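You operate a simulated robot arm through the tools that you are given. There is no shell and no other tool.

Carry out the task below with a simulated robot arm. There is one attempt and no reset: what you move stays moved.

JOB
Whisk the batter in the jug smooth, then fill both bowls to their lines.
Fine: the black-handled jug; whisk and jug back where they were; a teaspoon spilt at most. Set down upright: jug with black handle.

Only the result counts: the job must be done as asked and must still hold three seconds after the hand-in. Knocking over, shifting, dropping, spilling or breaking anything else fails it.

ROBOT AND FRAMES
A 7-joint arm with a two-finger parallel gripper, fixed in place. Base frame: the origin is on the floor under the middle of its stand, x ahead of it, y to its left, z up. Units: m, rad, N and s.
With the tool pointing down near the work surface it reaches from about 0.38 to 0.9 m from the base axis. Its first joint turns from -2.496 to 2.496 rad. Payload 3 kg.
Tool frame: the origin (TCP) lies between the finger pads and is the grasp point; the fingertips stand 0.03 m ahead of it; z points along the fingers, y is the line along which they close. Largest opening 0.094 m; finger width 0.028, thickness 0.01; the body of the gripper, 0.05 by 0.096 m, starts 0.055 m behind the TCP.
Orientation is that of the tool frame in the base frame, as a unit quaternion [w, x, y, z]. With the fingers straight down and closing along the base's y, the tool's x points along the base's -x, its y along +y and its z along -z.

CONTROLS
- The arm moves only by the tool servo_tool. Its argument "commands" is a list of rows, each a list of 7 numbers: the shift along the base's x, y, z in m, then the turn, a rotation vector about the base's x, y, z in rad, then the opening, from 0 (shut) to 1 (fully open). In form: [[x, y, z, ax, ay, az, hand], ...]. A call has 1 to 20 rows; each row shifts and turns the commanded pose from where the row before left it. Rows are played at 5 a second. More than 0.05 m and 0.15 rad between two rows, or a gripper value outside its range, and nothing of the call is played. Where a pose cannot be reached the arm comes as near as it can. A force on the tool above 40 N (or 10 N above the force at the start of the call, whichever is more), or a blocked arm, ends the call early, and 0.2 s more pass. The fingers move at their own pace (about 0.072 m/s each) and stop on an object; they squeeze with about 31 N. The grip force told is the motor's: it shows also when the fingers shut on nothing. Time passes only in rows, and 0.2 s behind the last, so rows that do not move let the fingers close. It gives the time, the measured TCP pose, the force on the tool (base axes), the opening and the grip force at its end, in the units of the frame above (readings bear some noise), with the torque about the TCP (base axes, N m) and any sound that the robot's microphone picked up.
- Cameras (640 x 400 px; columns grow to the right, rows downward): "scene" is fixed at [0.0508, 0.6495, 1.4926]; the picture's right is [-0.45, -0.89, 0.00], its down [-0.50, 0.25, -0.83] and it looks along [0.74, -0.37, -0.56] (base axes); focal length 315 px, centre (320, 200). "wrist" rides on the gripper at [0.076, 0.014, -0.102] in the tool frame; the picture's right is [-0.18, 0.98, 0.00], its down [-0.75, -0.14, -0.64] and it looks along [-0.63, -0.12, 0.77] (tool axes); focal length 243 px, centre (320, 200). There is no depth. A picture from a camera that has moved, and an enlarged one, comes with that camera's place and axes in the base frame and with its lens.
- snapshot(camera): a new picture of that camera. It takes no simulated time.
- zoom(camera, box): a new picture of the part [left, top, right, bottom] of that camera's present view, enlarged. It takes no simulated time.
- job_done(): hands the job in; it is judged then, once.

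Places have to be worked out from the pictures, the camera data and where the tool is seen. Open the gripper and draw the arm clear of the work before you hand the job in, unless the task says otherwise.

The tools are called after "Request:" as name(argument=value, ...) on one line, values as JSON. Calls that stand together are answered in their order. servo_tool: Moves the arm, as the interface text tells. Its arguments: {"type":"object","properties":{"commands":{"type":"array"}},"required":["commands"]} The other tools are called the same way: snapshot (camera) takes a picture; zoom (camera, box) takes an enlarged picture of a part of a camera's view; job_done () hands the job in.

At the start:

```text
time_s: 0.0
eef_pos: [0.2722, 0.3569, 1.3298]
tcp_rot: [-0.001, 0.0, 1.0, 0.0]
ft_force: [0.0, 0.1, 0.0]
moment: [0.01, 0.02, 0.02]
gripper_width: 0.0941
grip_force: 0.1
```

scene: 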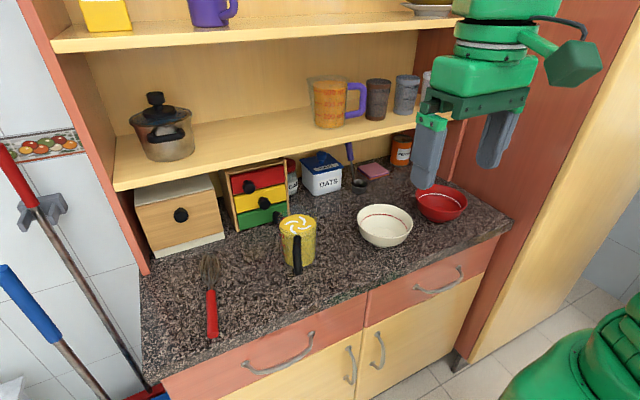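
wrist: 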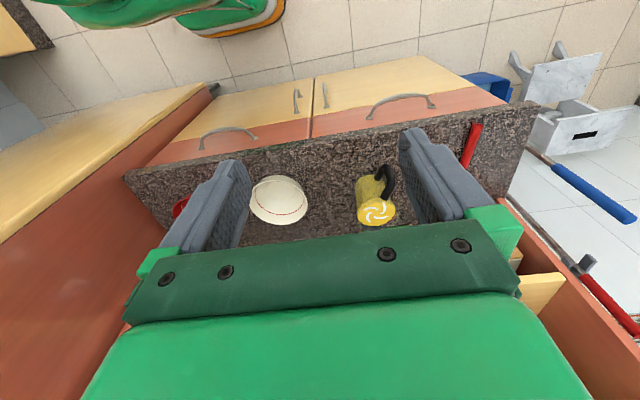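

The first views show the jug with the black handle in the middle of the counter, a whisk with a red handle to the left, and a white and a red bowl to the right. I'll zoom in to work out details and places.

Request:
zoom(camera="scene", box=[240, 180, 400, 280])

Request:
zoom(camera="scene", box=[140, 240, 300, 340])

Request:
zoom(camera="scene", box=[340, 160, 500, 260])

Request:
zoom(camera="wrist", box=[160, 120, 480, 250])

```text
4.00 times, centred on (320, 230) of scene
camera zoom: at [0.0508, 0.6495, 1.4926], right [-0.45, -0.89, 0.0], down [-0.5, 0.25, -0.83], along [0.74, -0.37, -0.56], focal length 1262 px, centre (320, 80)
```

zoom: 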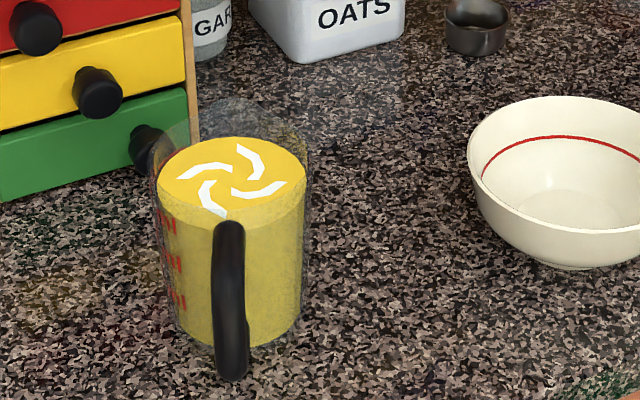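

```text
4.00 times, centred on (220, 290) of scene
camera zoom: at [0.0508, 0.6495, 1.4926], right [-0.45, -0.89, 0.0], down [-0.5, 0.25, -0.83], along [0.74, -0.37, -0.56], focal length 1262 px, centre (720, -160)
```

zoom: 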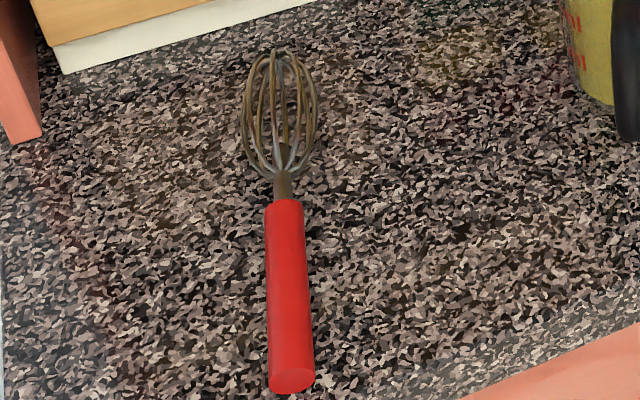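

```text
4.00 times, centred on (420, 210) of scene
camera zoom: at [0.0508, 0.6495, 1.4926], right [-0.45, -0.89, 0.0], down [-0.5, 0.25, -0.83], along [0.74, -0.37, -0.56], focal length 1262 px, centre (-80, 160)
```

zoom: 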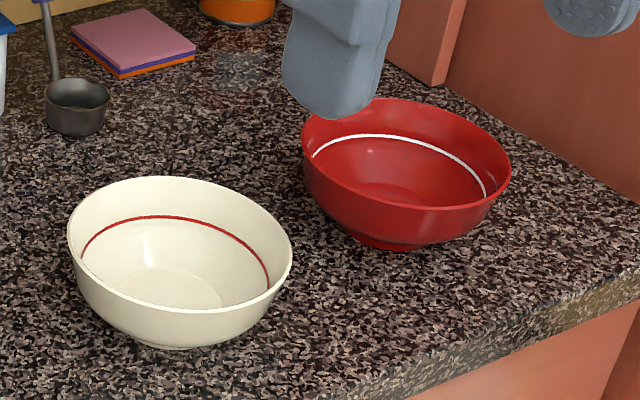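

```text
2.00 times, centred on (320, 185) of wrist
camera zoom: at [0.1964, 0.3713, 1.4316], right [0.18, 0.98, 0.0], down [0.75, -0.14, 0.64], along [0.63, -0.12, -0.77], focal length 485 px, centre (320, 230)
```

zoom: 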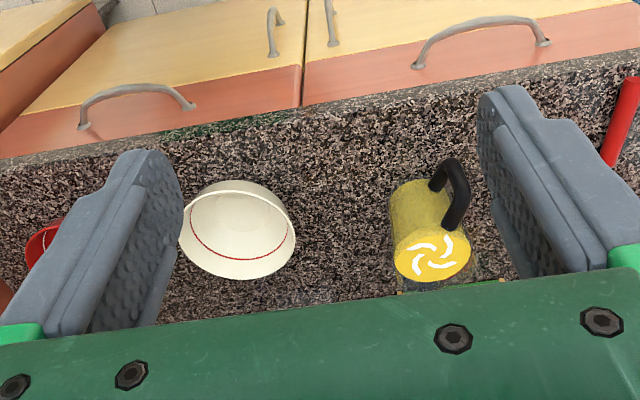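

The batter top is near (0.61, 0.43, 1.00), the counter is near z=0.90, and the whisk runs from about (0.48, 0.68) to (0.72, 0.64). I'll move over toward the whisk with the tool still pointing down, to get a closer look.

Request:
servo_tool(commands=[[0.0142, 0.0337, -0.02, 0, 0, 0, 1], [0.0142, 0.0337, -0.02, 0, 0, 0, 1], [0.0142, 0.0337, -0.02, 0, 0, 0, 1], [0.0142, 0.0337, -0.02, 0, 0, 0, 1], [0.0142, 0.0337, -0.02, 0, 0, 0, 1], [0.0142, 0.0337, -0.02, 0, 0, 0, 1], [0.0142, 0.0337, -0.02, 0, 0, 0, 1], [0.0142, 0.0337, -0.02, 0, 0, 0, 1], [0.0142, 0.0337, -0.02, 0, 0, 0, 1]])

Request:
snapshot(camera="wrist")

Request:
snapshot(camera="scene")

```text
time_s: 2.0
eef_pos: [0.4028, 0.6607, 1.148]
tcp_rot: [-0.001, 0.0, 1.0, 0.001]
ft_force: [-0.3, 0.3, 0.5]
moment: [0.01, 0.01, 0.04]
gripper_width: 0.0939
grip_force: 0.1
```

```text
taken
camera wrist: at [0.3263, 0.6748, 1.2498], right [0.18, 0.98, 0.0], down [0.75, -0.14, 0.64], along [0.63, -0.12, -0.77], focal length 243 px, centre (320, 200)
```

wrist: 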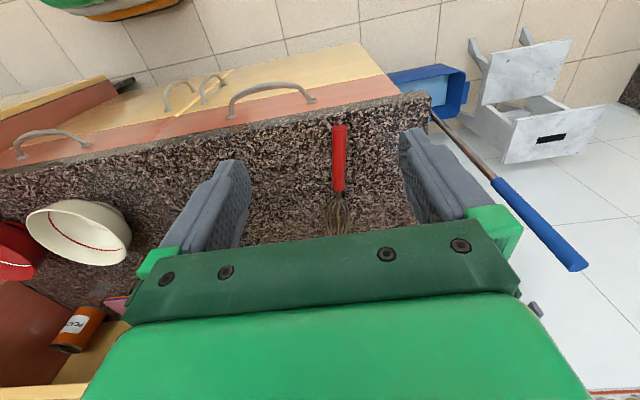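

```text
taken
```

scene: 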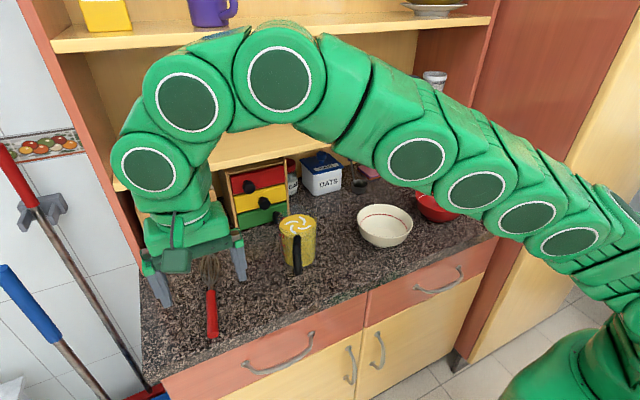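

The arm responds as expected. I'll zoom in on the whisk from here to fix its position and axis.

Request:
zoom(camera="wrist", box=[260, 100, 420, 200])

Request:
zoom(camera="scene", box=[130, 240, 290, 340])

Request:
zoom(camera="wrist", box=[280, 150, 400, 250])

```text
4.00 times, centred on (340, 150) of wrist
camera zoom: at [0.3263, 0.6748, 1.2498], right [0.18, 0.98, 0.0], down [0.75, -0.14, 0.64], along [0.63, -0.12, -0.77], focal length 970 px, centre (240, 400)
```

zoom: 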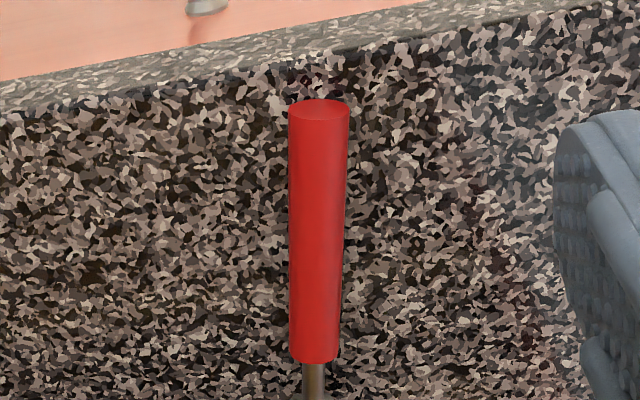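

```text
4.00 times, centred on (210, 290) of scene
camera zoom: at [0.0508, 0.6495, 1.4926], right [-0.45, -0.89, 0.0], down [-0.5, 0.25, -0.83], along [0.74, -0.37, -0.56], focal length 1262 px, centre (760, -160)
```

zoom: 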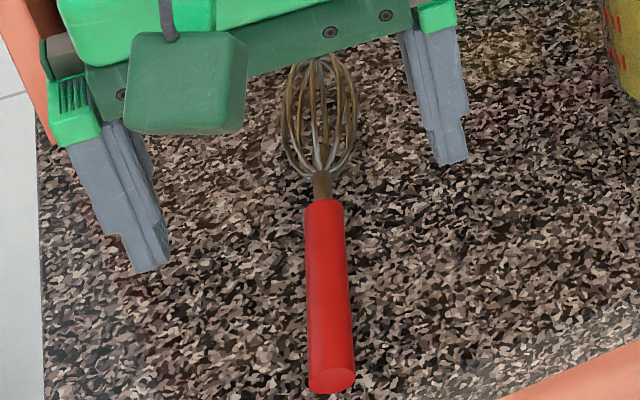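

```text
4.00 times, centred on (340, 200) of wrist
camera zoom: at [0.3263, 0.6748, 1.2498], right [0.18, 0.98, 0.0], down [0.75, -0.14, 0.64], along [0.63, -0.12, -0.77], focal length 970 px, centre (240, 200)
```

zoom: 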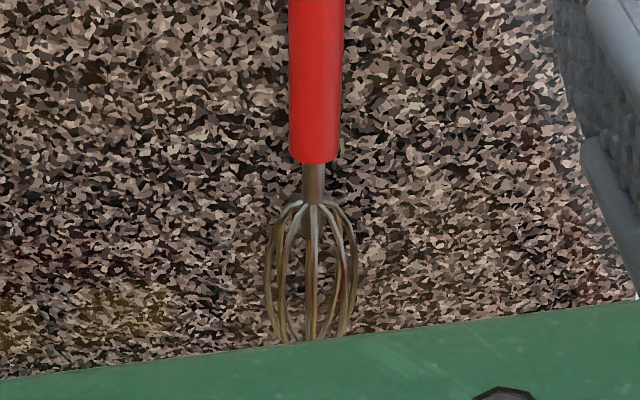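

The whisk's handle end is at about (0.474, 0.676), axis yaw about −9°, handle about 22 mm thick. I'll pitch the tool to nearly horizontal, pointing forward in the free air in front of the counter, so I can take the handle end-on.

Request:
servo_tool(commands=[[-0.003, 0.003, 0, 0, -0.1309, 0, 1], [-0.003, 0.003, 0, 0, -0.1309, 0, 1], [-0.003, 0.003, 0, 0, -0.1309, 0, 1], [-0.003, 0.003, 0, 0, -0.1309, 0, 1], [-0.003, 0.003, 0, 0, -0.1309, 0, 1], [-0.003, 0.003, 0, 0, -0.1309, 0, 1], [-0.003, 0.003, 0, 0, -0.1309, 0, 1], [-0.003, 0.003, 0, 0, -0.1309, 0, 1], [-0.003, 0.003, 0, 0, -0.1309, 0, 1], [-0.003, 0.003, 0, 0, -0.1309, 0, 1], [0, 0, 0, 0, 0, -0.081, 1], [0, 0, 0, 0, 0, -0.081, 1], [0, 0, 0, 0, 0, 0, 1]])

Request:
snapshot(camera="scene")

Request:
snapshot(camera="wrist")

```text
time_s: 4.8
eef_pos: [0.3705, 0.6921, 1.1512]
tcp_rot: [0.606, 0.064, 0.791, -0.049]
ft_force: [0.4, 0.0, 0.4]
moment: [0.0, 0.02, -0.01]
gripper_width: 0.094
grip_force: 0.0
```

```text
taken
```

scene: 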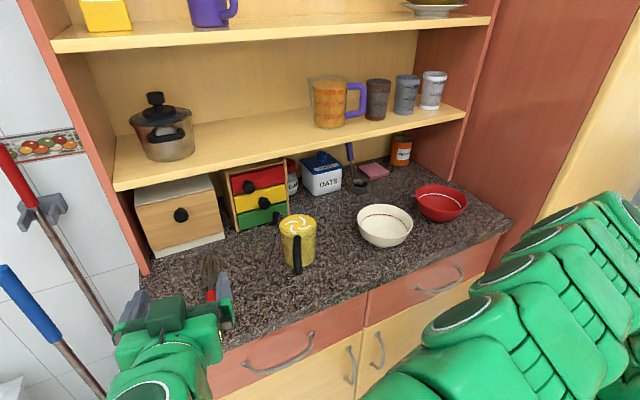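

```text
taken
camera wrist: at [0.2555, 0.7241, 1.1028], right [0.21, 0.96, 0.18], down [-0.44, -0.07, 0.89], along [0.87, -0.26, 0.41], focal length 243 px, centre (320, 200)
```

wrist: 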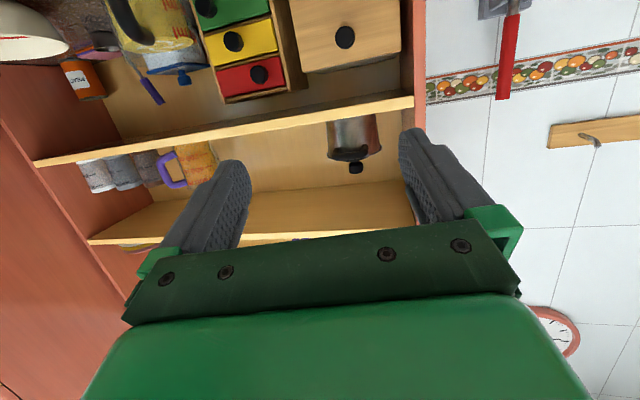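

The tool is pitched 15° below horizontal, yaw −9°, as wanted. Now I lower it in front of the counter, stay just short of the edge, and look again.

Request:
servo_tool(commands=[[0, 0, -0.04, 0, 0, 0, 1], [0, 0, -0.04, 0, 0, 0, 1], [0, 0, -0.04, 0, 0, 0, 1], [0, 0, -0.04, 0, 0, 0, 1], [0, 0, -0.03, 0, 0, 0, 1], [0, 0, 0, 0, 0, 0, 1]])

Request:
snapshot(camera="scene")

Request:
snapshot(camera="wrist")

```text
time_s: 6.2
eef_pos: [0.3683, 0.6936, 0.9582]
tcp_rot: [0.606, 0.064, 0.792, -0.049]
ft_force: [0.5, -0.3, 0.0]
moment: [0.0, -0.01, 0.03]
gripper_width: 0.0941
grip_force: 0.0
```

```text
taken
```

scene: 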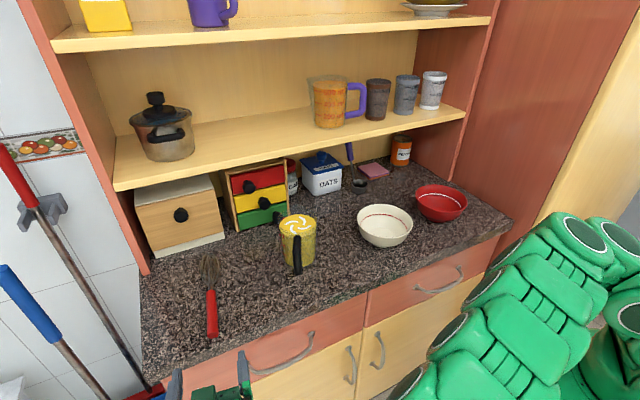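

```text
taken
camera wrist: at [0.2527, 0.7259, 0.9091], right [0.21, 0.96, 0.18], down [-0.44, -0.07, 0.89], along [0.87, -0.26, 0.41], focal length 243 px, centre (320, 200)
```

wrist: 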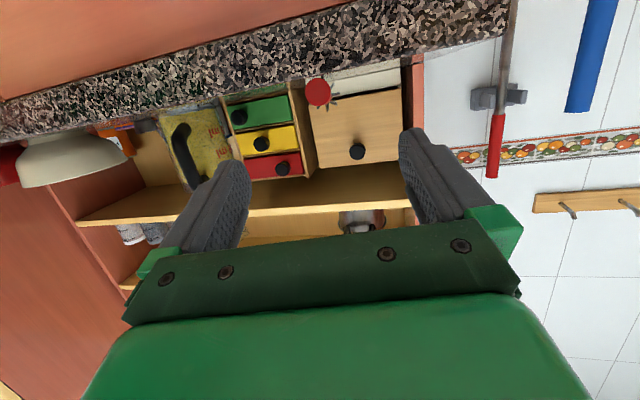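

The wrist camera now looks nearly along the counter plane; the handle end sits at about (0.474, 0.6765, 0.911). I'll zoom to check the counter edge and handle size before approaching.

Request:
zoom(camera="wrist", box=[260, 50, 380, 125])

Request:
zoom(camera="wrist", box=[140, 80, 300, 180])

```text
5.33 times, centred on (320, 88) of wrist
camera zoom: at [0.2527, 0.7259, 0.9091], right [0.21, 0.96, 0.18], down [-0.44, -0.07, 0.89], along [0.87, -0.26, 0.41], focal length 1294 px, centre (320, 800)
```

zoom: 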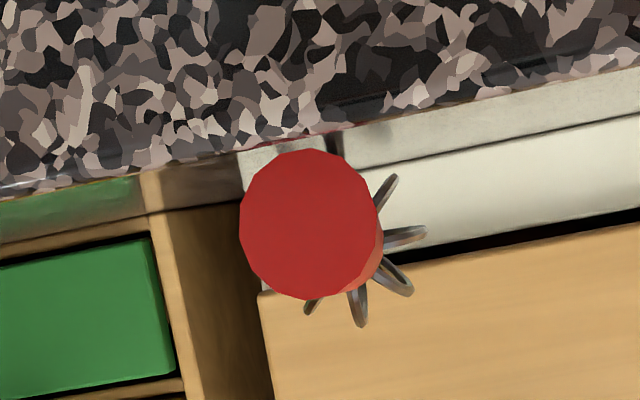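

```text
4.00 times, centred on (220, 130) of wrist
camera zoom: at [0.2527, 0.7259, 0.9091], right [0.21, 0.96, 0.18], down [-0.44, -0.07, 0.89], along [0.87, -0.26, 0.41], focal length 970 px, centre (720, 480)
```

zoom: 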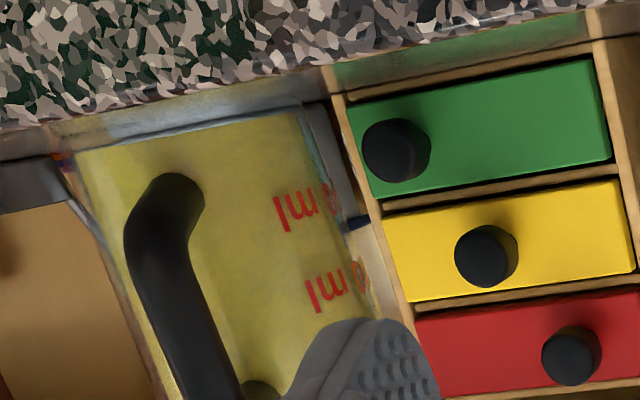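

Counter is at z≈0.900 and the handle is 22 mm in diameter. I'll drop to z≈0.925 (fingertip clearance about 3 mm) and advance along the handle axis about 0.135 m with the fingers straddling it.

Request:
servo_tool(commands=[[0, 0, -0.034, 0, 0, 0, 1], [0.033, -0.0054, 0, 0, 0, 0, 1], [0.033, -0.0054, 0, 0, 0, 0, 1], [0.034, -0.0054, 0, 0, 0, 0, 1], [0.033, -0.0054, 0, 0, 0, 0, 1], [0, 0, 0, 0, 0, 0, 1]])

Request:
snapshot(camera="scene")

Request:
snapshot(camera="wrist")

Request:
zoom(camera="scene", box=[130, 260, 290, 360])

```text
time_s: 7.6
eef_pos: [0.5022, 0.6711, 0.9247]
tcp_rot: [0.606, 0.064, 0.791, -0.049]
ft_force: [-0.1, 0.1, 0.1]
moment: [0.01, -0.03, -0.02]
gripper_width: 0.0939
grip_force: 0.1
```

```text
taken
```

scene: 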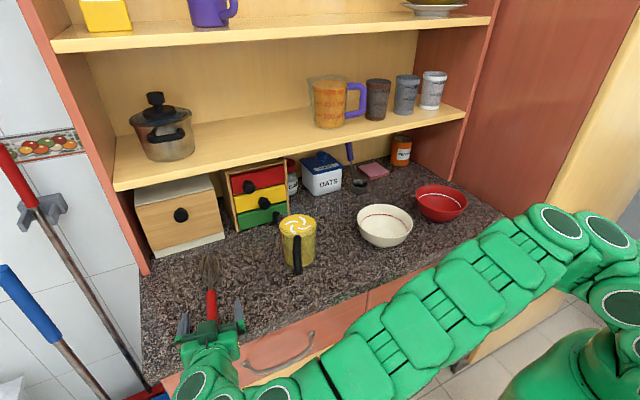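

```text
taken
camera wrist: at [0.3868, 0.703, 0.8777], right [0.21, 0.96, 0.18], down [-0.44, -0.07, 0.89], along [0.87, -0.26, 0.41], focal length 243 px, centre (320, 200)
```

wrist: 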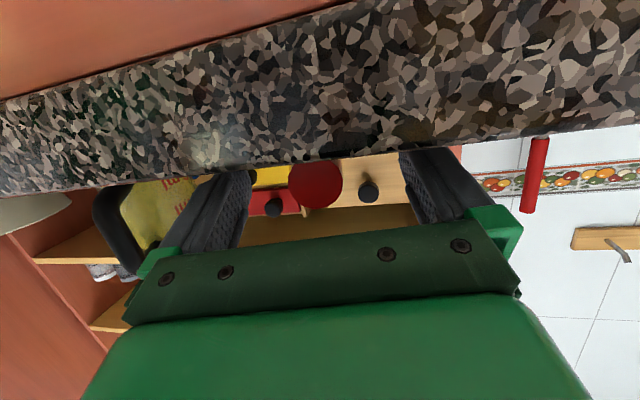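

```text
4.00 times, centred on (210, 310) of scene
camera zoom: at [0.0508, 0.6495, 1.4926], right [-0.45, -0.89, 0.0], down [-0.5, 0.25, -0.83], along [0.74, -0.37, -0.56], focal length 1262 px, centre (760, -240)
```

zoom: 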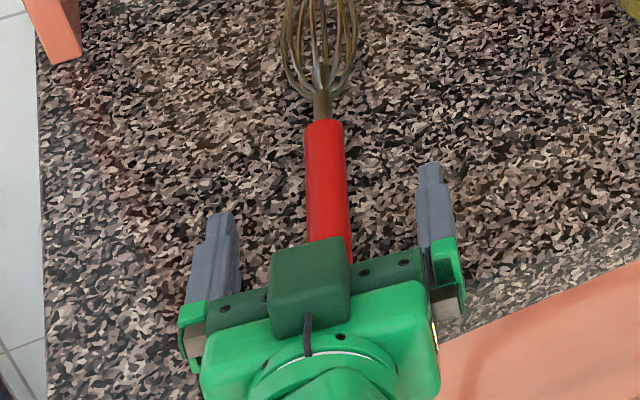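

The fingers straddle the handle, about 25–30 mm of it is between the pads. Closing now.

Request:
servo_tool(commands=[[0, 0, 0, 0, 0, 0, 0.5], [0, 0, 0, 0, 0, 0, 0], [0, 0, 0, 0, 0, 0, 0], [0, 0, 0, 0, 0, 0, 0], [0, 0, 0, 0, 0, 0, 0]])

Request:
zoom(camera="scene", box=[130, 240, 290, 340])

Request:
snapshot(camera="wrist")

```text
time_s: 8.8
eef_pos: [0.5026, 0.6699, 0.9252]
tcp_rot: [0.607, 0.063, 0.791, -0.048]
ft_force: [0.5, 1.2, 1.4]
moment: [0.04, 0.02, -0.01]
gripper_width: 0.0277
grip_force: 30.5
```

```text
4.00 times, centred on (210, 290) of scene
camera zoom: at [0.0508, 0.6495, 1.4926], right [-0.45, -0.89, 0.0], down [-0.5, 0.25, -0.83], along [0.74, -0.37, -0.56], focal length 1262 px, centre (760, -160)
```

zoom: 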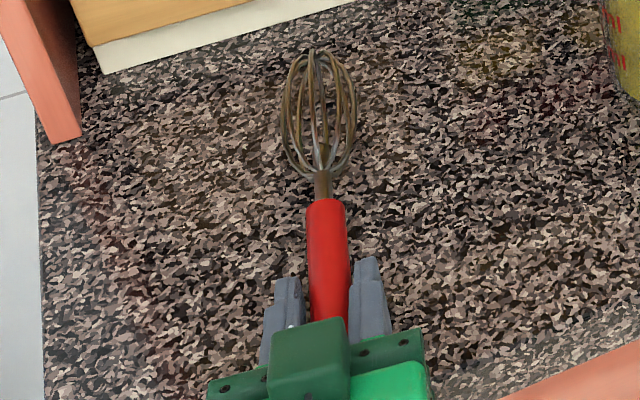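

```text
taken
camera wrist: at [0.3866, 0.7031, 0.8777], right [0.21, 0.96, 0.18], down [-0.44, -0.07, 0.89], along [0.87, -0.26, 0.41], focal length 243 px, centre (320, 200)
```

wrist: 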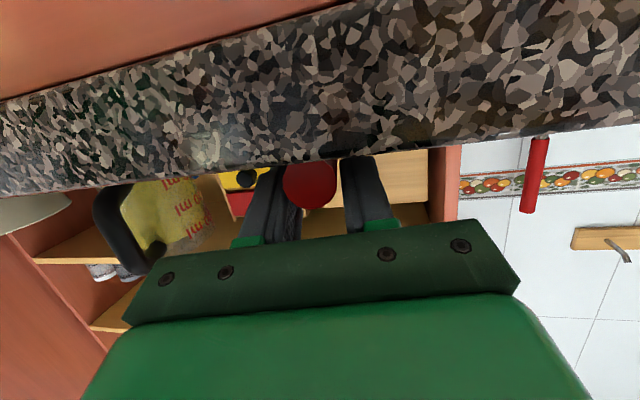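

The grip holds at about 30 N on the handle. I'll lift 5 cm and draw back from the shelf edge, then check that the whisk came along without slipping.

Request:
servo_tool(commands=[[0, 0, 0.02, 0, 0, 0, 0], [0, 0, 0.03, 0, 0, 0, 0], [-0.03, 0, 0.04, 0, 0, 0, 0], [-0.03, 0, 0.04, 0, 0, 0, 0], [-0.03, 0, 0.04, 0, 0, 0, 0], [-0.03, 0, 0.04, 0, 0, 0, 0], [0, 0, 0, 0, 0, 0, 0]])

Request:
snapshot(camera="scene")

Request:
snapshot(camera="wrist")

```text
time_s: 10.4
eef_pos: [0.3844, 0.6701, 1.136]
tcp_rot: [0.606, 0.064, 0.791, -0.048]
ft_force: [-0.1, -0.3, -0.6]
moment: [-0.04, 0.06, 0.01]
gripper_width: 0.0279
grip_force: 31.2
```

```text
taken
```

scene: 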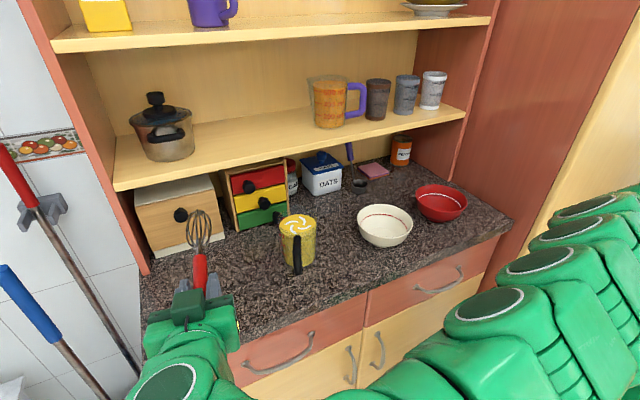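

```text
taken
camera wrist: at [0.2695, 0.7033, 1.0881], right [0.2, 0.96, 0.18], down [-0.44, -0.07, 0.89], along [0.87, -0.26, 0.41], focal length 243 px, centre (320, 200)
```

wrist: 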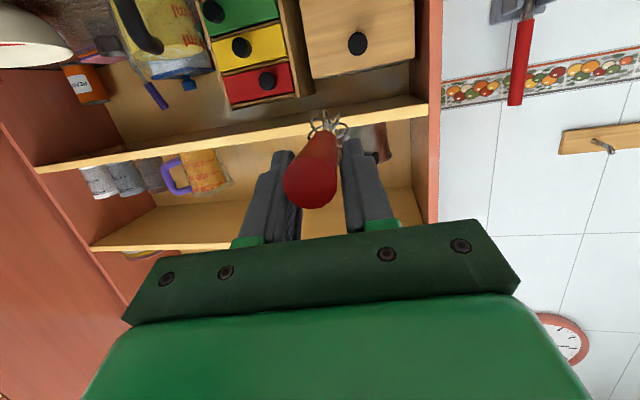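

The whisk came up straight and firm. Before swinging it down over the jug, I'll look closely at the gripper's boxes and at the shelf edge for clearance.

Request:
zoom(camera="scene", box=[120, 200, 280, 400])

Request:
zoom(camera="wrist", box=[60, 0, 220, 100])

```text
2.00 times, centred on (200, 300) of scene
camera zoom: at [0.0508, 0.6495, 1.4926], right [-0.45, -0.89, 0.0], down [-0.5, 0.25, -0.83], along [0.74, -0.37, -0.56], focal length 631 px, centre (560, 0)
```

zoom: 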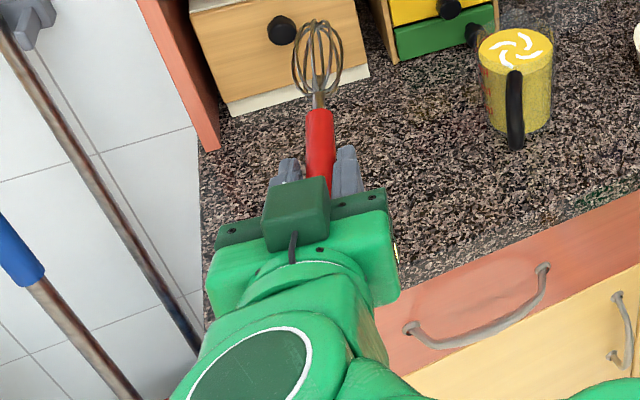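

```text
4.00 times, centred on (140, 50) of wrist
camera zoom: at [0.2695, 0.7033, 1.0881], right [0.2, 0.96, 0.18], down [-0.44, -0.07, 0.89], along [0.87, -0.26, 0.41], focal length 970 px, centre (1040, 800)
```

zoom: 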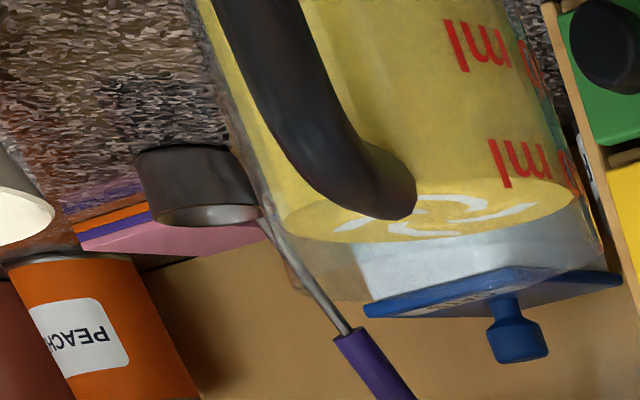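

Batter surface centre works out to about (0.616, 0.425, 1.003), rim near 1.035. I'll raise the whisk and rotate it 90° so it hangs vertically, still clear of the jug.

Request:
servo_tool(commands=[[0.003, -0.003, 0.03, 0, 0, 0, 0], [0.003, -0.003, 0.03, 0.0229, 0.1409, 0, 0], [0.006, -0.012, 0.03, 0.0229, 0.1409, 0, 0], [0.006, -0.012, 0.03, 0.0229, 0.1409, 0, 0], [0.006, -0.012, 0.02, 0.0229, 0.1409, 0, 0], [0.006, -0.012, 0.015, 0.0229, 0.1409, 0, 0], [0.006, -0.012, 0.01, 0.0229, 0.1409, 0, 0], [0.006, -0.012, 0, 0.0229, 0.1409, 0, 0], [0.006, -0.012, 0, 0.0229, 0.1409, 0, 0], [0.006, -0.012, 0, 0.0229, 0.1409, 0, 0], [0.006, -0.012, 0, 0.0229, 0.1409, 0, 0], [0, 0, 0, 0.0229, 0.1409, 0, 0], [0, 0, 0, 0, 0, 0, 0]])

Request:
snapshot(camera="scene")

Request:
snapshot(camera="wrist")

```text
time_s: 13.2
eef_pos: [0.4311, 0.5384, 1.195]
tcp_rot: [-0.131, 0.079, 0.988, 0.011]
ft_force: [0.3, -0.1, 0.2]
moment: [-0.01, 0.01, -0.03]
gripper_width: 0.0282
grip_force: 30.8
out of reach, approached as far as the arm can: row 8, 10, 12
```

```text
taken
```

scene: 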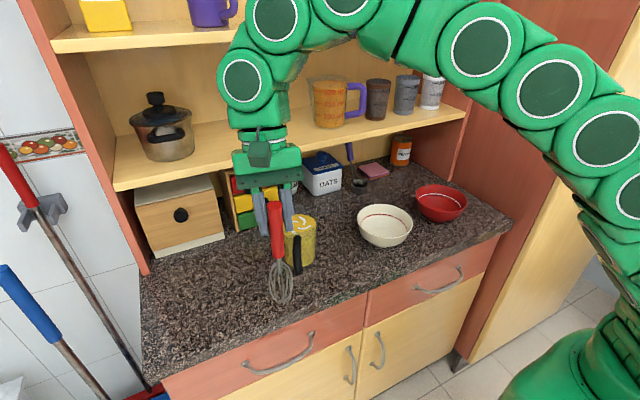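

```text
taken
camera wrist: at [0.3864, 0.56, 1.3138], right [0.33, 0.94, -0.05], down [0.86, -0.28, 0.42], along [0.39, -0.18, -0.9], focal length 243 px, centre (320, 200)
```

wrist: 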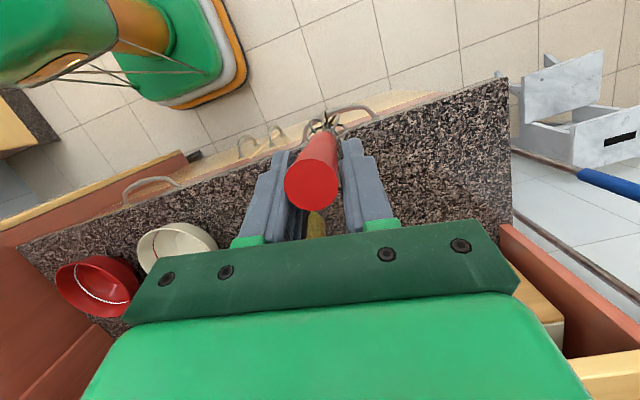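

With the tool leaning toward the shelf, the arm runs out of reach in height, so the whisk hangs vertical but at TCP z≈1.195. I'll yaw the tool about the vertical so the hand leans back toward the base instead, which keeps the whisk vertical and gains height.

Request:
servo_tool(commands=[[0, 0, 0, 0, 0, -0.14, 0], [0, 0, 0, 0, 0, -0.14, 0], [0, 0, 0, 0, 0, -0.14, 0], [0, 0, 0, 0, 0, -0.14, 0], [0, 0, 0, 0, 0, -0.14, 0], [0, 0, 0, 0, 0, -0.14, 0], [0, 0, 0, 0, 0, 0, 0]])

Request:
snapshot(camera="scene")

```text
time_s: 14.8
eef_pos: [0.4296, 0.5388, 1.1968]
tcp_rot: [-0.114, 0.477, 0.869, 0.063]
ft_force: [-0.3, 0.0, -0.8]
moment: [-0.02, 0.02, 0.0]
gripper_width: 0.0279
grip_force: 31.0
```

```text
taken
```

scene: 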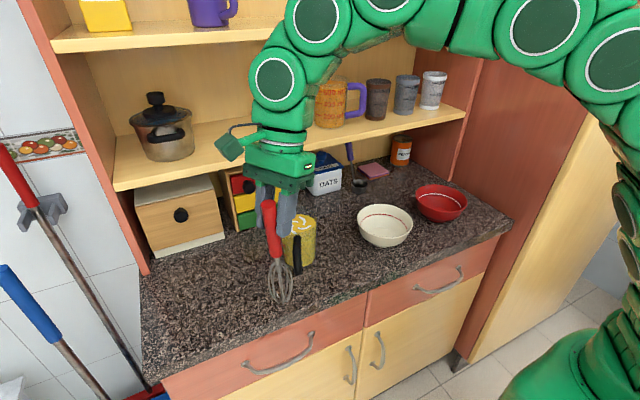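

The whisk stays put and vertical while the hand turns. I continue the yaw.

Request:
servo_tool(commands=[[0, 0, 0, 0, 0, -0.14, 0], [0, 0, 0, 0, 0, -0.14, 0], [0, 0, 0, 0, 0, -0.14, 0], [0, 0, 0, 0, 0, -0.14, 0], [0, 0, 0, 0, 0, -0.14, 0], [0, 0, 0, 0, 0, -0.14, 0], [0, 0, 0, 0, 0, -0.14, 0], [0, 0, 0, 0, 0, -0.14, 0], [0, 0, 0, 0, 0, 0, 0]])

Request:
snapshot(camera="scene")

Request:
snapshot(camera="wrist")

```text
time_s: 16.8
eef_pos: [0.4302, 0.5382, 1.1962]
tcp_rot: [-0.065, 0.866, 0.483, 0.113]
ft_force: [0.2, 1.0, -1.2]
moment: [0.0, 0.01, 0.02]
gripper_width: 0.0279
grip_force: 31.1
```

```text
taken
```

scene: 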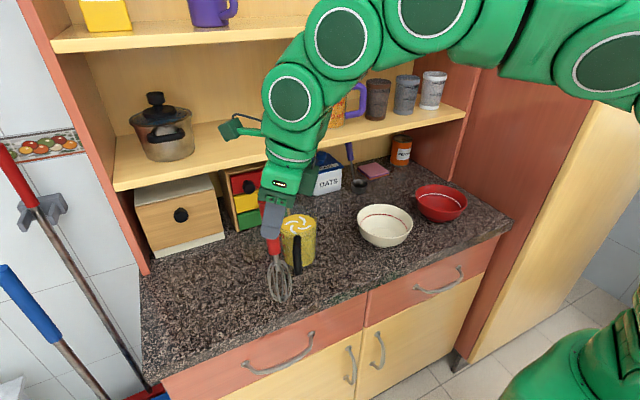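

```text
taken
camera wrist: at [0.4669, 0.57, 1.3145], right [0.74, -0.67, -0.05], down [-0.59, -0.69, 0.42], along [-0.32, -0.29, -0.9], focal length 243 px, centre (320, 200)
```

wrist: 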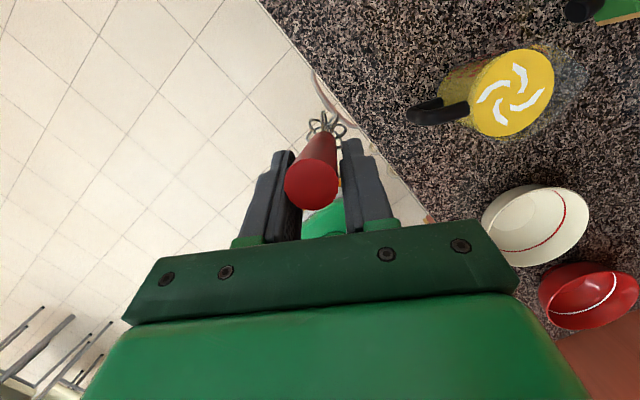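

The tool now leans outward (toward 58°), and the wrist camera sees the jug from above. I'll zoom to fix the jug's centre, rim and handle direction.

Request:
zoom(camera="wrist", box=[400, 30, 600, 155])

Request:
zoom(camera="scene", box=[240, 180, 360, 310])

```text
3.20 times, centred on (500, 92) of wrist
camera zoom: at [0.4669, 0.57, 1.3145], right [0.74, -0.67, -0.05], down [-0.59, -0.69, 0.42], along [-0.32, -0.29, -0.9], focal length 776 px, centre (-256, 544)
```

zoom: 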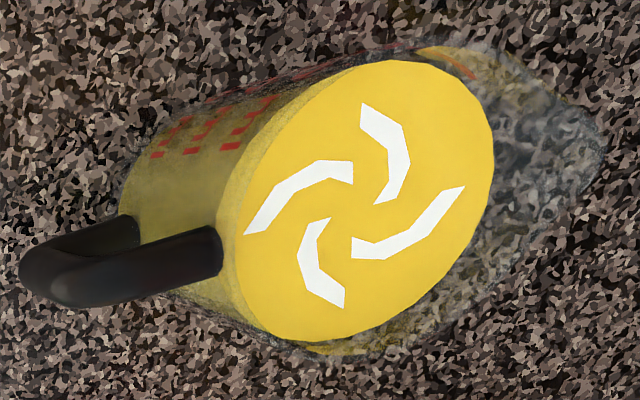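

```text
3.08 times, centred on (300, 245) of scene
camera zoom: at [0.0508, 0.6495, 1.4926], right [-0.45, -0.89, 0.0], down [-0.5, 0.25, -0.83], along [0.74, -0.37, -0.56], focal length 970 px, centre (382, 62)
```

zoom: 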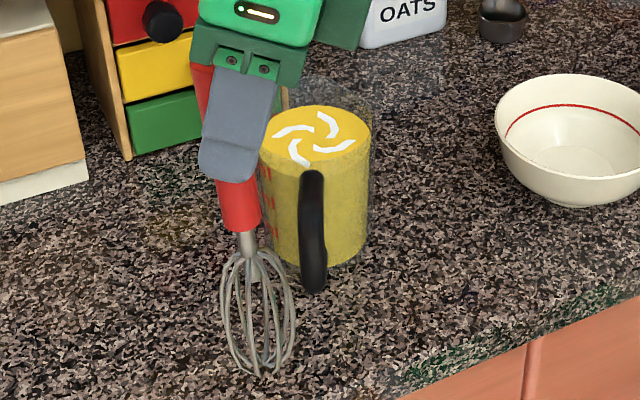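

The jug centre is about (0.613, 0.428), rim near z≈1.045, its handle pointing to about 157° (toward the scene camera). I'll raise the whisk and move partway toward the jug, checking that the height is reachable before getting near it.

Request:
servo_tool(commands=[[0, 0, 0.03, 0, 0, 0, 0], [0, 0, 0.03, 0, 0, 0, 0], [0, 0, 0.03, 0, 0, 0, 0], [0, 0, 0, 0, 0, 0, 0], [0.02, 0.02, 0, 0, 0, 0, 0], [0.02, 0.02, 0, 0, 0, 0, 0], [0, 0, 0, 0, 0, 0, 0]])

Request:
snapshot(camera="scene")

```text
time_s: 18.4
eef_pos: [0.4317, 0.5391, 1.2865]
tcp_rot: [-0.064, 0.865, 0.485, 0.114]
ft_force: [0.1, -0.7, -0.4]
moment: [0.0, 0.02, 0.0]
gripper_width: 0.0281
grip_force: 30.9
out of reach, approached as far as the arm can: row 5, 6
```

```text
taken
```

scene: 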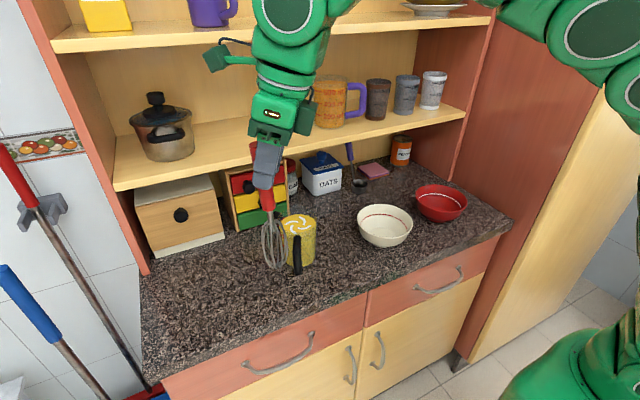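

At this height the arm is at its limit at this radius, so I'll tilt the whisk a further 17° outward, which shortens the reach needed. First the tilt only, then a check.

Request:
servo_tool(commands=[[0, 0, 0, 0.0848, -0.053, 0, 0], [0, 0, 0, 0.0848, -0.053, 0, 0], [0, 0, 0, 0.0848, -0.053, 0, 0], [0, 0, 0, 0, 0, 0, 0]])

Request:
snapshot(camera="scene")

Request:
snapshot(camera="wrist")

```text
time_s: 19.4
eef_pos: [0.4314, 0.5396, 1.2868]
tcp_rot: [-0.134, 0.838, 0.469, 0.243]
ft_force: [0.1, 1.4, -1.6]
moment: [-0.02, 0.03, 0.04]
gripper_width: 0.028
grip_force: 30.9
```

```text
taken
```

scene: 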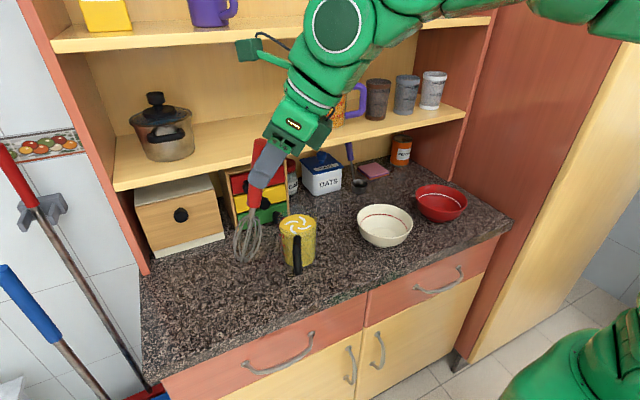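

```text
taken
camera wrist: at [0.4485, 0.5406, 1.4136], right [0.76, -0.65, -0.1], down [-0.63, -0.76, 0.14], along [-0.16, -0.05, -0.99], focal length 243 px, centre (320, 200)
```

wrist: 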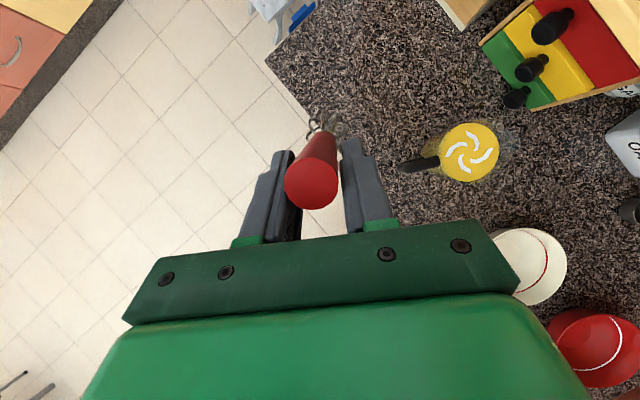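

Jug centre refined to about (0.612, 0.429); the whisk tip should be at (0.471, 0.602, 1.09). I'll carry it level so the tip comes over the jug's centre, well above the rim, and check.

Request:
servo_tool(commands=[[0.0236, -0.0289, 0, 0, 0, 0, 0], [0.0236, -0.0289, 0, 0, 0, 0, 0], [0.0236, -0.0289, 0, 0, 0, 0, 0], [0.0236, -0.0289, 0, 0, 0, 0, 0], [0.0236, -0.0289, 0, 0, 0, 0, 0], [0.0236, -0.0289, 0, 0, 0, 0, 0], [0, 0, 0, 0, 0, 0, 0]])

Request:
snapshot(camera="scene")

Request:
snapshot(camera="wrist")

Request:
zoom(camera="scene", box=[240, 160, 360, 290])

```text
time_s: 21.0
eef_pos: [0.5716, 0.3657, 1.2872]
tcp_rot: [-0.135, 0.838, 0.47, 0.242]
ft_force: [-1.0, -0.3, -0.9]
moment: [-0.03, 0.01, 0.01]
gripper_width: 0.0281
grip_force: 31.0
```

```text
taken
```

scene: 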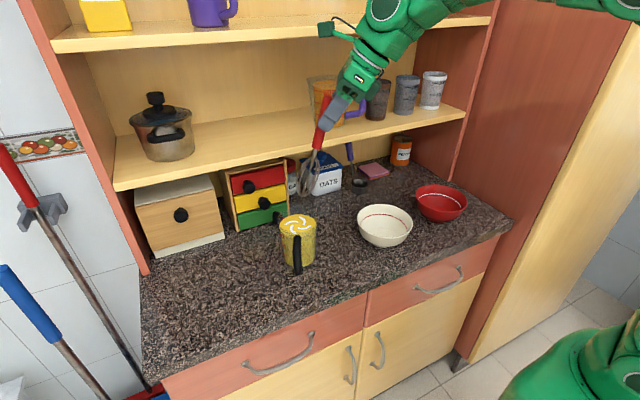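

```text
taken
camera wrist: at [0.5878, 0.3663, 1.414], right [0.76, -0.65, -0.1], down [-0.63, -0.76, 0.14], along [-0.17, -0.05, -0.99], focal length 243 px, centre (320, 200)
```

wrist: 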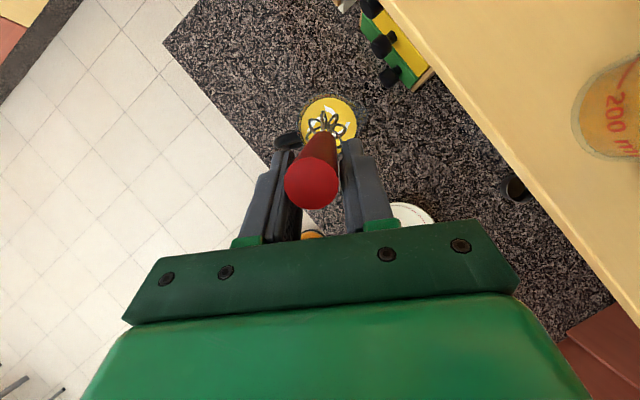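

```text
3.08 times, centred on (300, 225) of scene
camera zoom: at [0.0508, 0.6495, 1.4926], right [-0.45, -0.89, 0.0], down [-0.5, 0.25, -0.83], along [0.74, -0.37, -0.56], focal length 970 px, centre (382, 123)
```

zoom: 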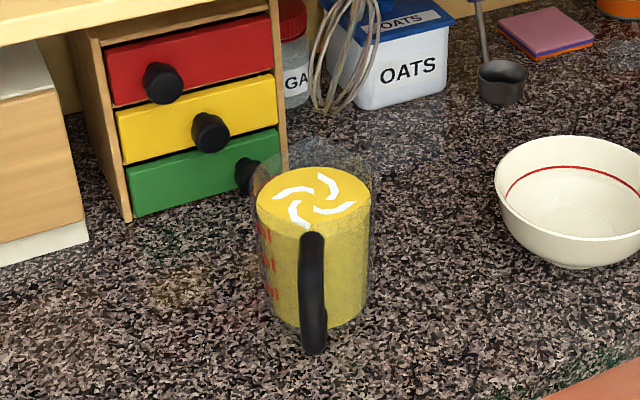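

The tip is over the jug at about z=1.09. I'll zoom the wrist view to judge its centring against the batter surface.

Request:
zoom(camera="wrist", box=[260, 75, 400, 165])

```text
4.44 times, centred on (330, 120) of wrist
camera zoom: at [0.5878, 0.3663, 1.414], right [0.76, -0.65, -0.1], down [-0.63, -0.76, 0.14], along [-0.17, -0.05, -0.99], focal length 1078 px, centre (276, 556)
```

zoom: 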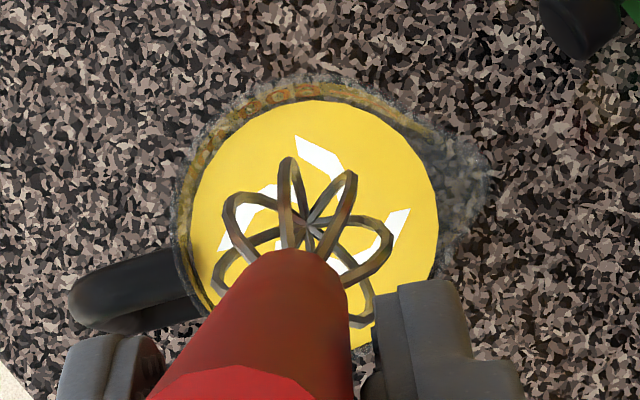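

The tip sits about 12 mm off the batter's centre toward the base; the true tip is about 0.20 m from the TCP. I'll shift by (+0.0065, +0.0115), lower the tip just through the rim, then straighten the whisk to vertical while sinking it.

Request:
servo_tool(commands=[[0.0065, 0.0115, 0, 0, 0, 0, 0], [0, 0, -0.02, 0, 0, 0, 0], [0, 0, -0.02, 0, 0, 0, 0], [0, 0, -0.02, 0, 0, 0, 0], [0, 0, -0.02, 0, 0, 0, 0], [0, 0, 0, 0, 0, 0, 0]])

Request:
zoom(camera="scene", box=[240, 160, 360, 290])

Request:
zoom(camera="wrist", box=[260, 75, 400, 165])

```text
time_s: 22.4
eef_pos: [0.5788, 0.3778, 1.2066]
tcp_rot: [-0.135, 0.838, 0.47, 0.241]
ft_force: [0.4, 0.7, -0.7]
moment: [-0.04, 0.0, 0.0]
gripper_width: 0.0279
grip_force: 30.8
```

```text
3.08 times, centred on (300, 225) of scene
camera zoom: at [0.0508, 0.6495, 1.4926], right [-0.45, -0.89, 0.0], down [-0.5, 0.25, -0.83], along [0.74, -0.37, -0.56], focal length 970 px, centre (382, 123)
```

zoom: 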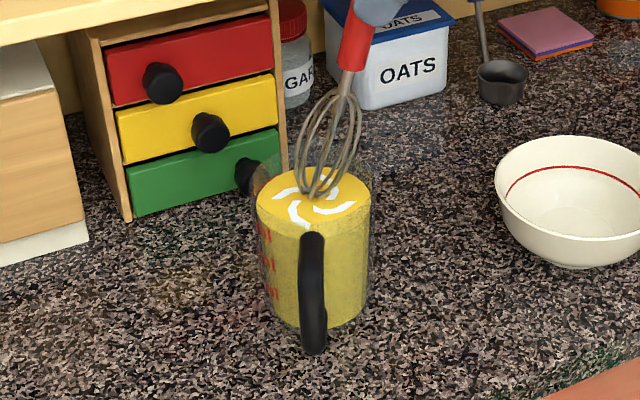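

```text
4.44 times, centred on (330, 120) of wrist
camera zoom: at [0.5946, 0.3789, 1.3336], right [0.76, -0.65, -0.1], down [-0.63, -0.76, 0.14], along [-0.16, -0.05, -0.99], focal length 1078 px, centre (276, 556)
```

zoom: 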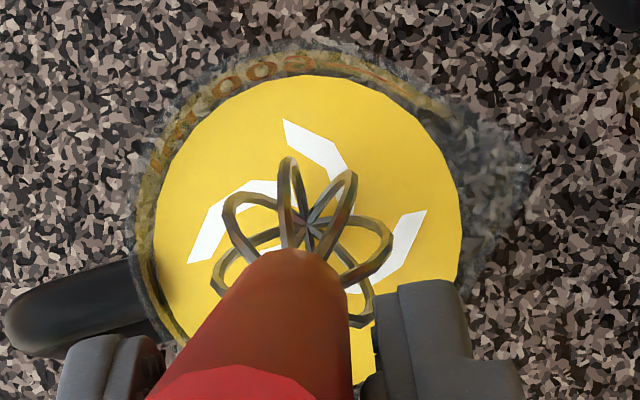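

The tip is centred over the batter, just above its surface. Now I straighten the whisk and sink it to about 2.5 cm above the jug floor.

Request:
servo_tool(commands=[[0.0103, 0.0165, -0.0145, -0.0848, 0.053, 0, 0], [0.0105, 0.0169, -0.0165, -0.0848, 0.053, 0, 0], [0.0107, 0.017, -0.0186, -0.0848, 0.053, 0, 0], [0, 0, 0, 0, 0, 0, 0]])

Request:
zoom(camera="scene", box=[240, 160, 360, 290])

Request:
snapshot(camera="wrist")

```text
time_s: 23.4
eef_pos: [0.6097, 0.4304, 1.157]
tcp_rot: [-0.064, 0.865, 0.485, 0.114]
ft_force: [-0.6, 0.1, -0.5]
moment: [0.0, 0.01, 0.0]
gripper_width: 0.0279
grip_force: 30.6
```

```text
3.08 times, centred on (300, 225) of scene
camera zoom: at [0.0508, 0.6495, 1.4926], right [-0.45, -0.89, 0.0], down [-0.5, 0.25, -0.83], along [0.74, -0.37, -0.56], focal length 970 px, centre (382, 123)
```

zoom: 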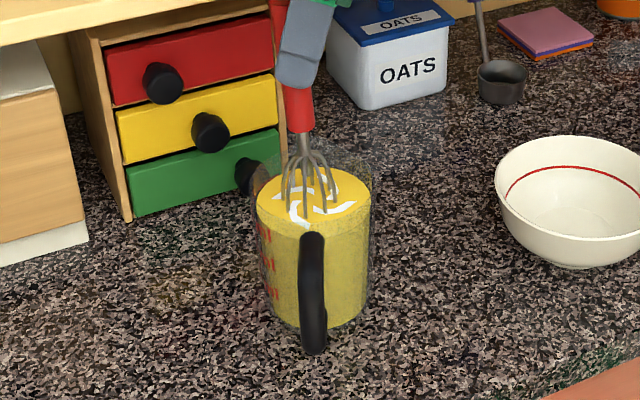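

```text
taken
camera wrist: at [0.6455, 0.4623, 1.2751], right [0.74, -0.67, -0.05], down [-0.59, -0.69, 0.43], along [-0.32, -0.29, -0.9], focal length 243 px, centre (320, 200)
```

wrist: 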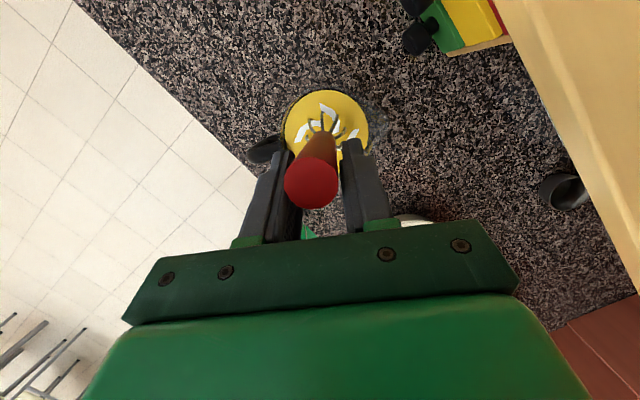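

The whisk is in the batter and centred. I'll lower it 3 cm more and start gentle circles of 14 mm radius, watching forces and whether the jug stays put.

Request:
servo_tool(commands=[[0, 0, -0.015, 0, 0, 0, 0], [0, 0, -0.015, 0, 0, 0, 0], [0.014, 0, 0, 0, 0, 0, 0], [-0.007, 0.0121, 0, 0, 0, 0, 0], [-0.014, 0, 0, 0, 0, 0, 0], [-0.007, -0.0121, 0, 0, 0, 0, 0], [0.007, -0.0121, 0, 0, 0, 0, 0], [0.014, 0, 0, 0, 0, 0, 0], [0.007, 0.0121, 0, 0, 0, 0, 0], [-0.007, 0.0121, 0, 0, 0, 0, 0], [-0.014, 0, 0, 0, 0, 0, 0], [-0.007, -0.0121, 0, 0, 0, 0, 0], [0.007, -0.0121, 0, 0, 0, 0, 0], [0.014, 0, 0, 0, 0, 0, 0], [0.007, 0.0121, 0, 0, 0, 0, 0], [-0.014, 0, 0, 0, 0, 0, 0]])

Request:
zoom(camera="scene", box=[240, 160, 360, 290])

Request:
zoom(camera="wrist", box=[240, 75, 400, 175])

```text
time_s: 26.8
eef_pos: [0.6097, 0.4327, 1.1292]
tcp_rot: [-0.064, 0.865, 0.485, 0.114]
ft_force: [0.1, -0.3, -0.8]
moment: [0.03, 0.0, -0.01]
gripper_width: 0.0279
grip_force: 30.9
```

```text
3.08 times, centred on (300, 225) of scene
camera zoom: at [0.0508, 0.6495, 1.4926], right [-0.45, -0.89, 0.0], down [-0.5, 0.25, -0.83], along [0.74, -0.37, -0.56], focal length 970 px, centre (382, 123)
```

zoom: 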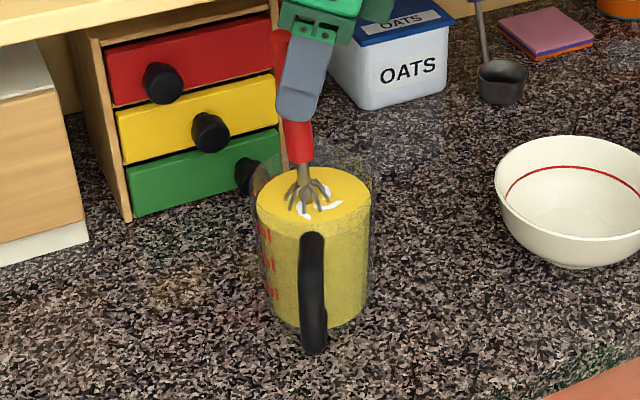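

```text
4.00 times, centred on (320, 125) of wrist
camera zoom: at [0.6459, 0.4634, 1.247], right [0.74, -0.67, -0.05], down [-0.59, -0.69, 0.42], along [-0.32, -0.29, -0.9], focal length 970 px, centre (320, 500)
```

zoom: 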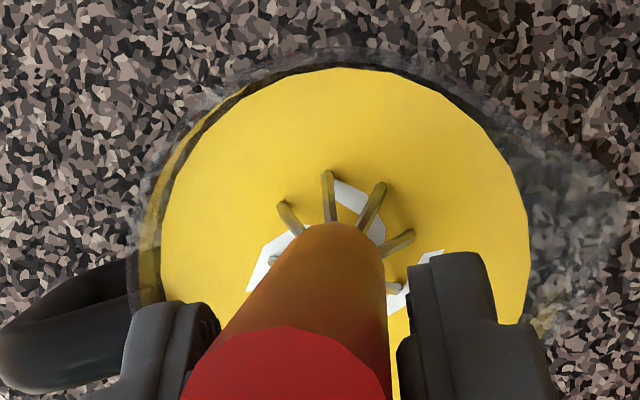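

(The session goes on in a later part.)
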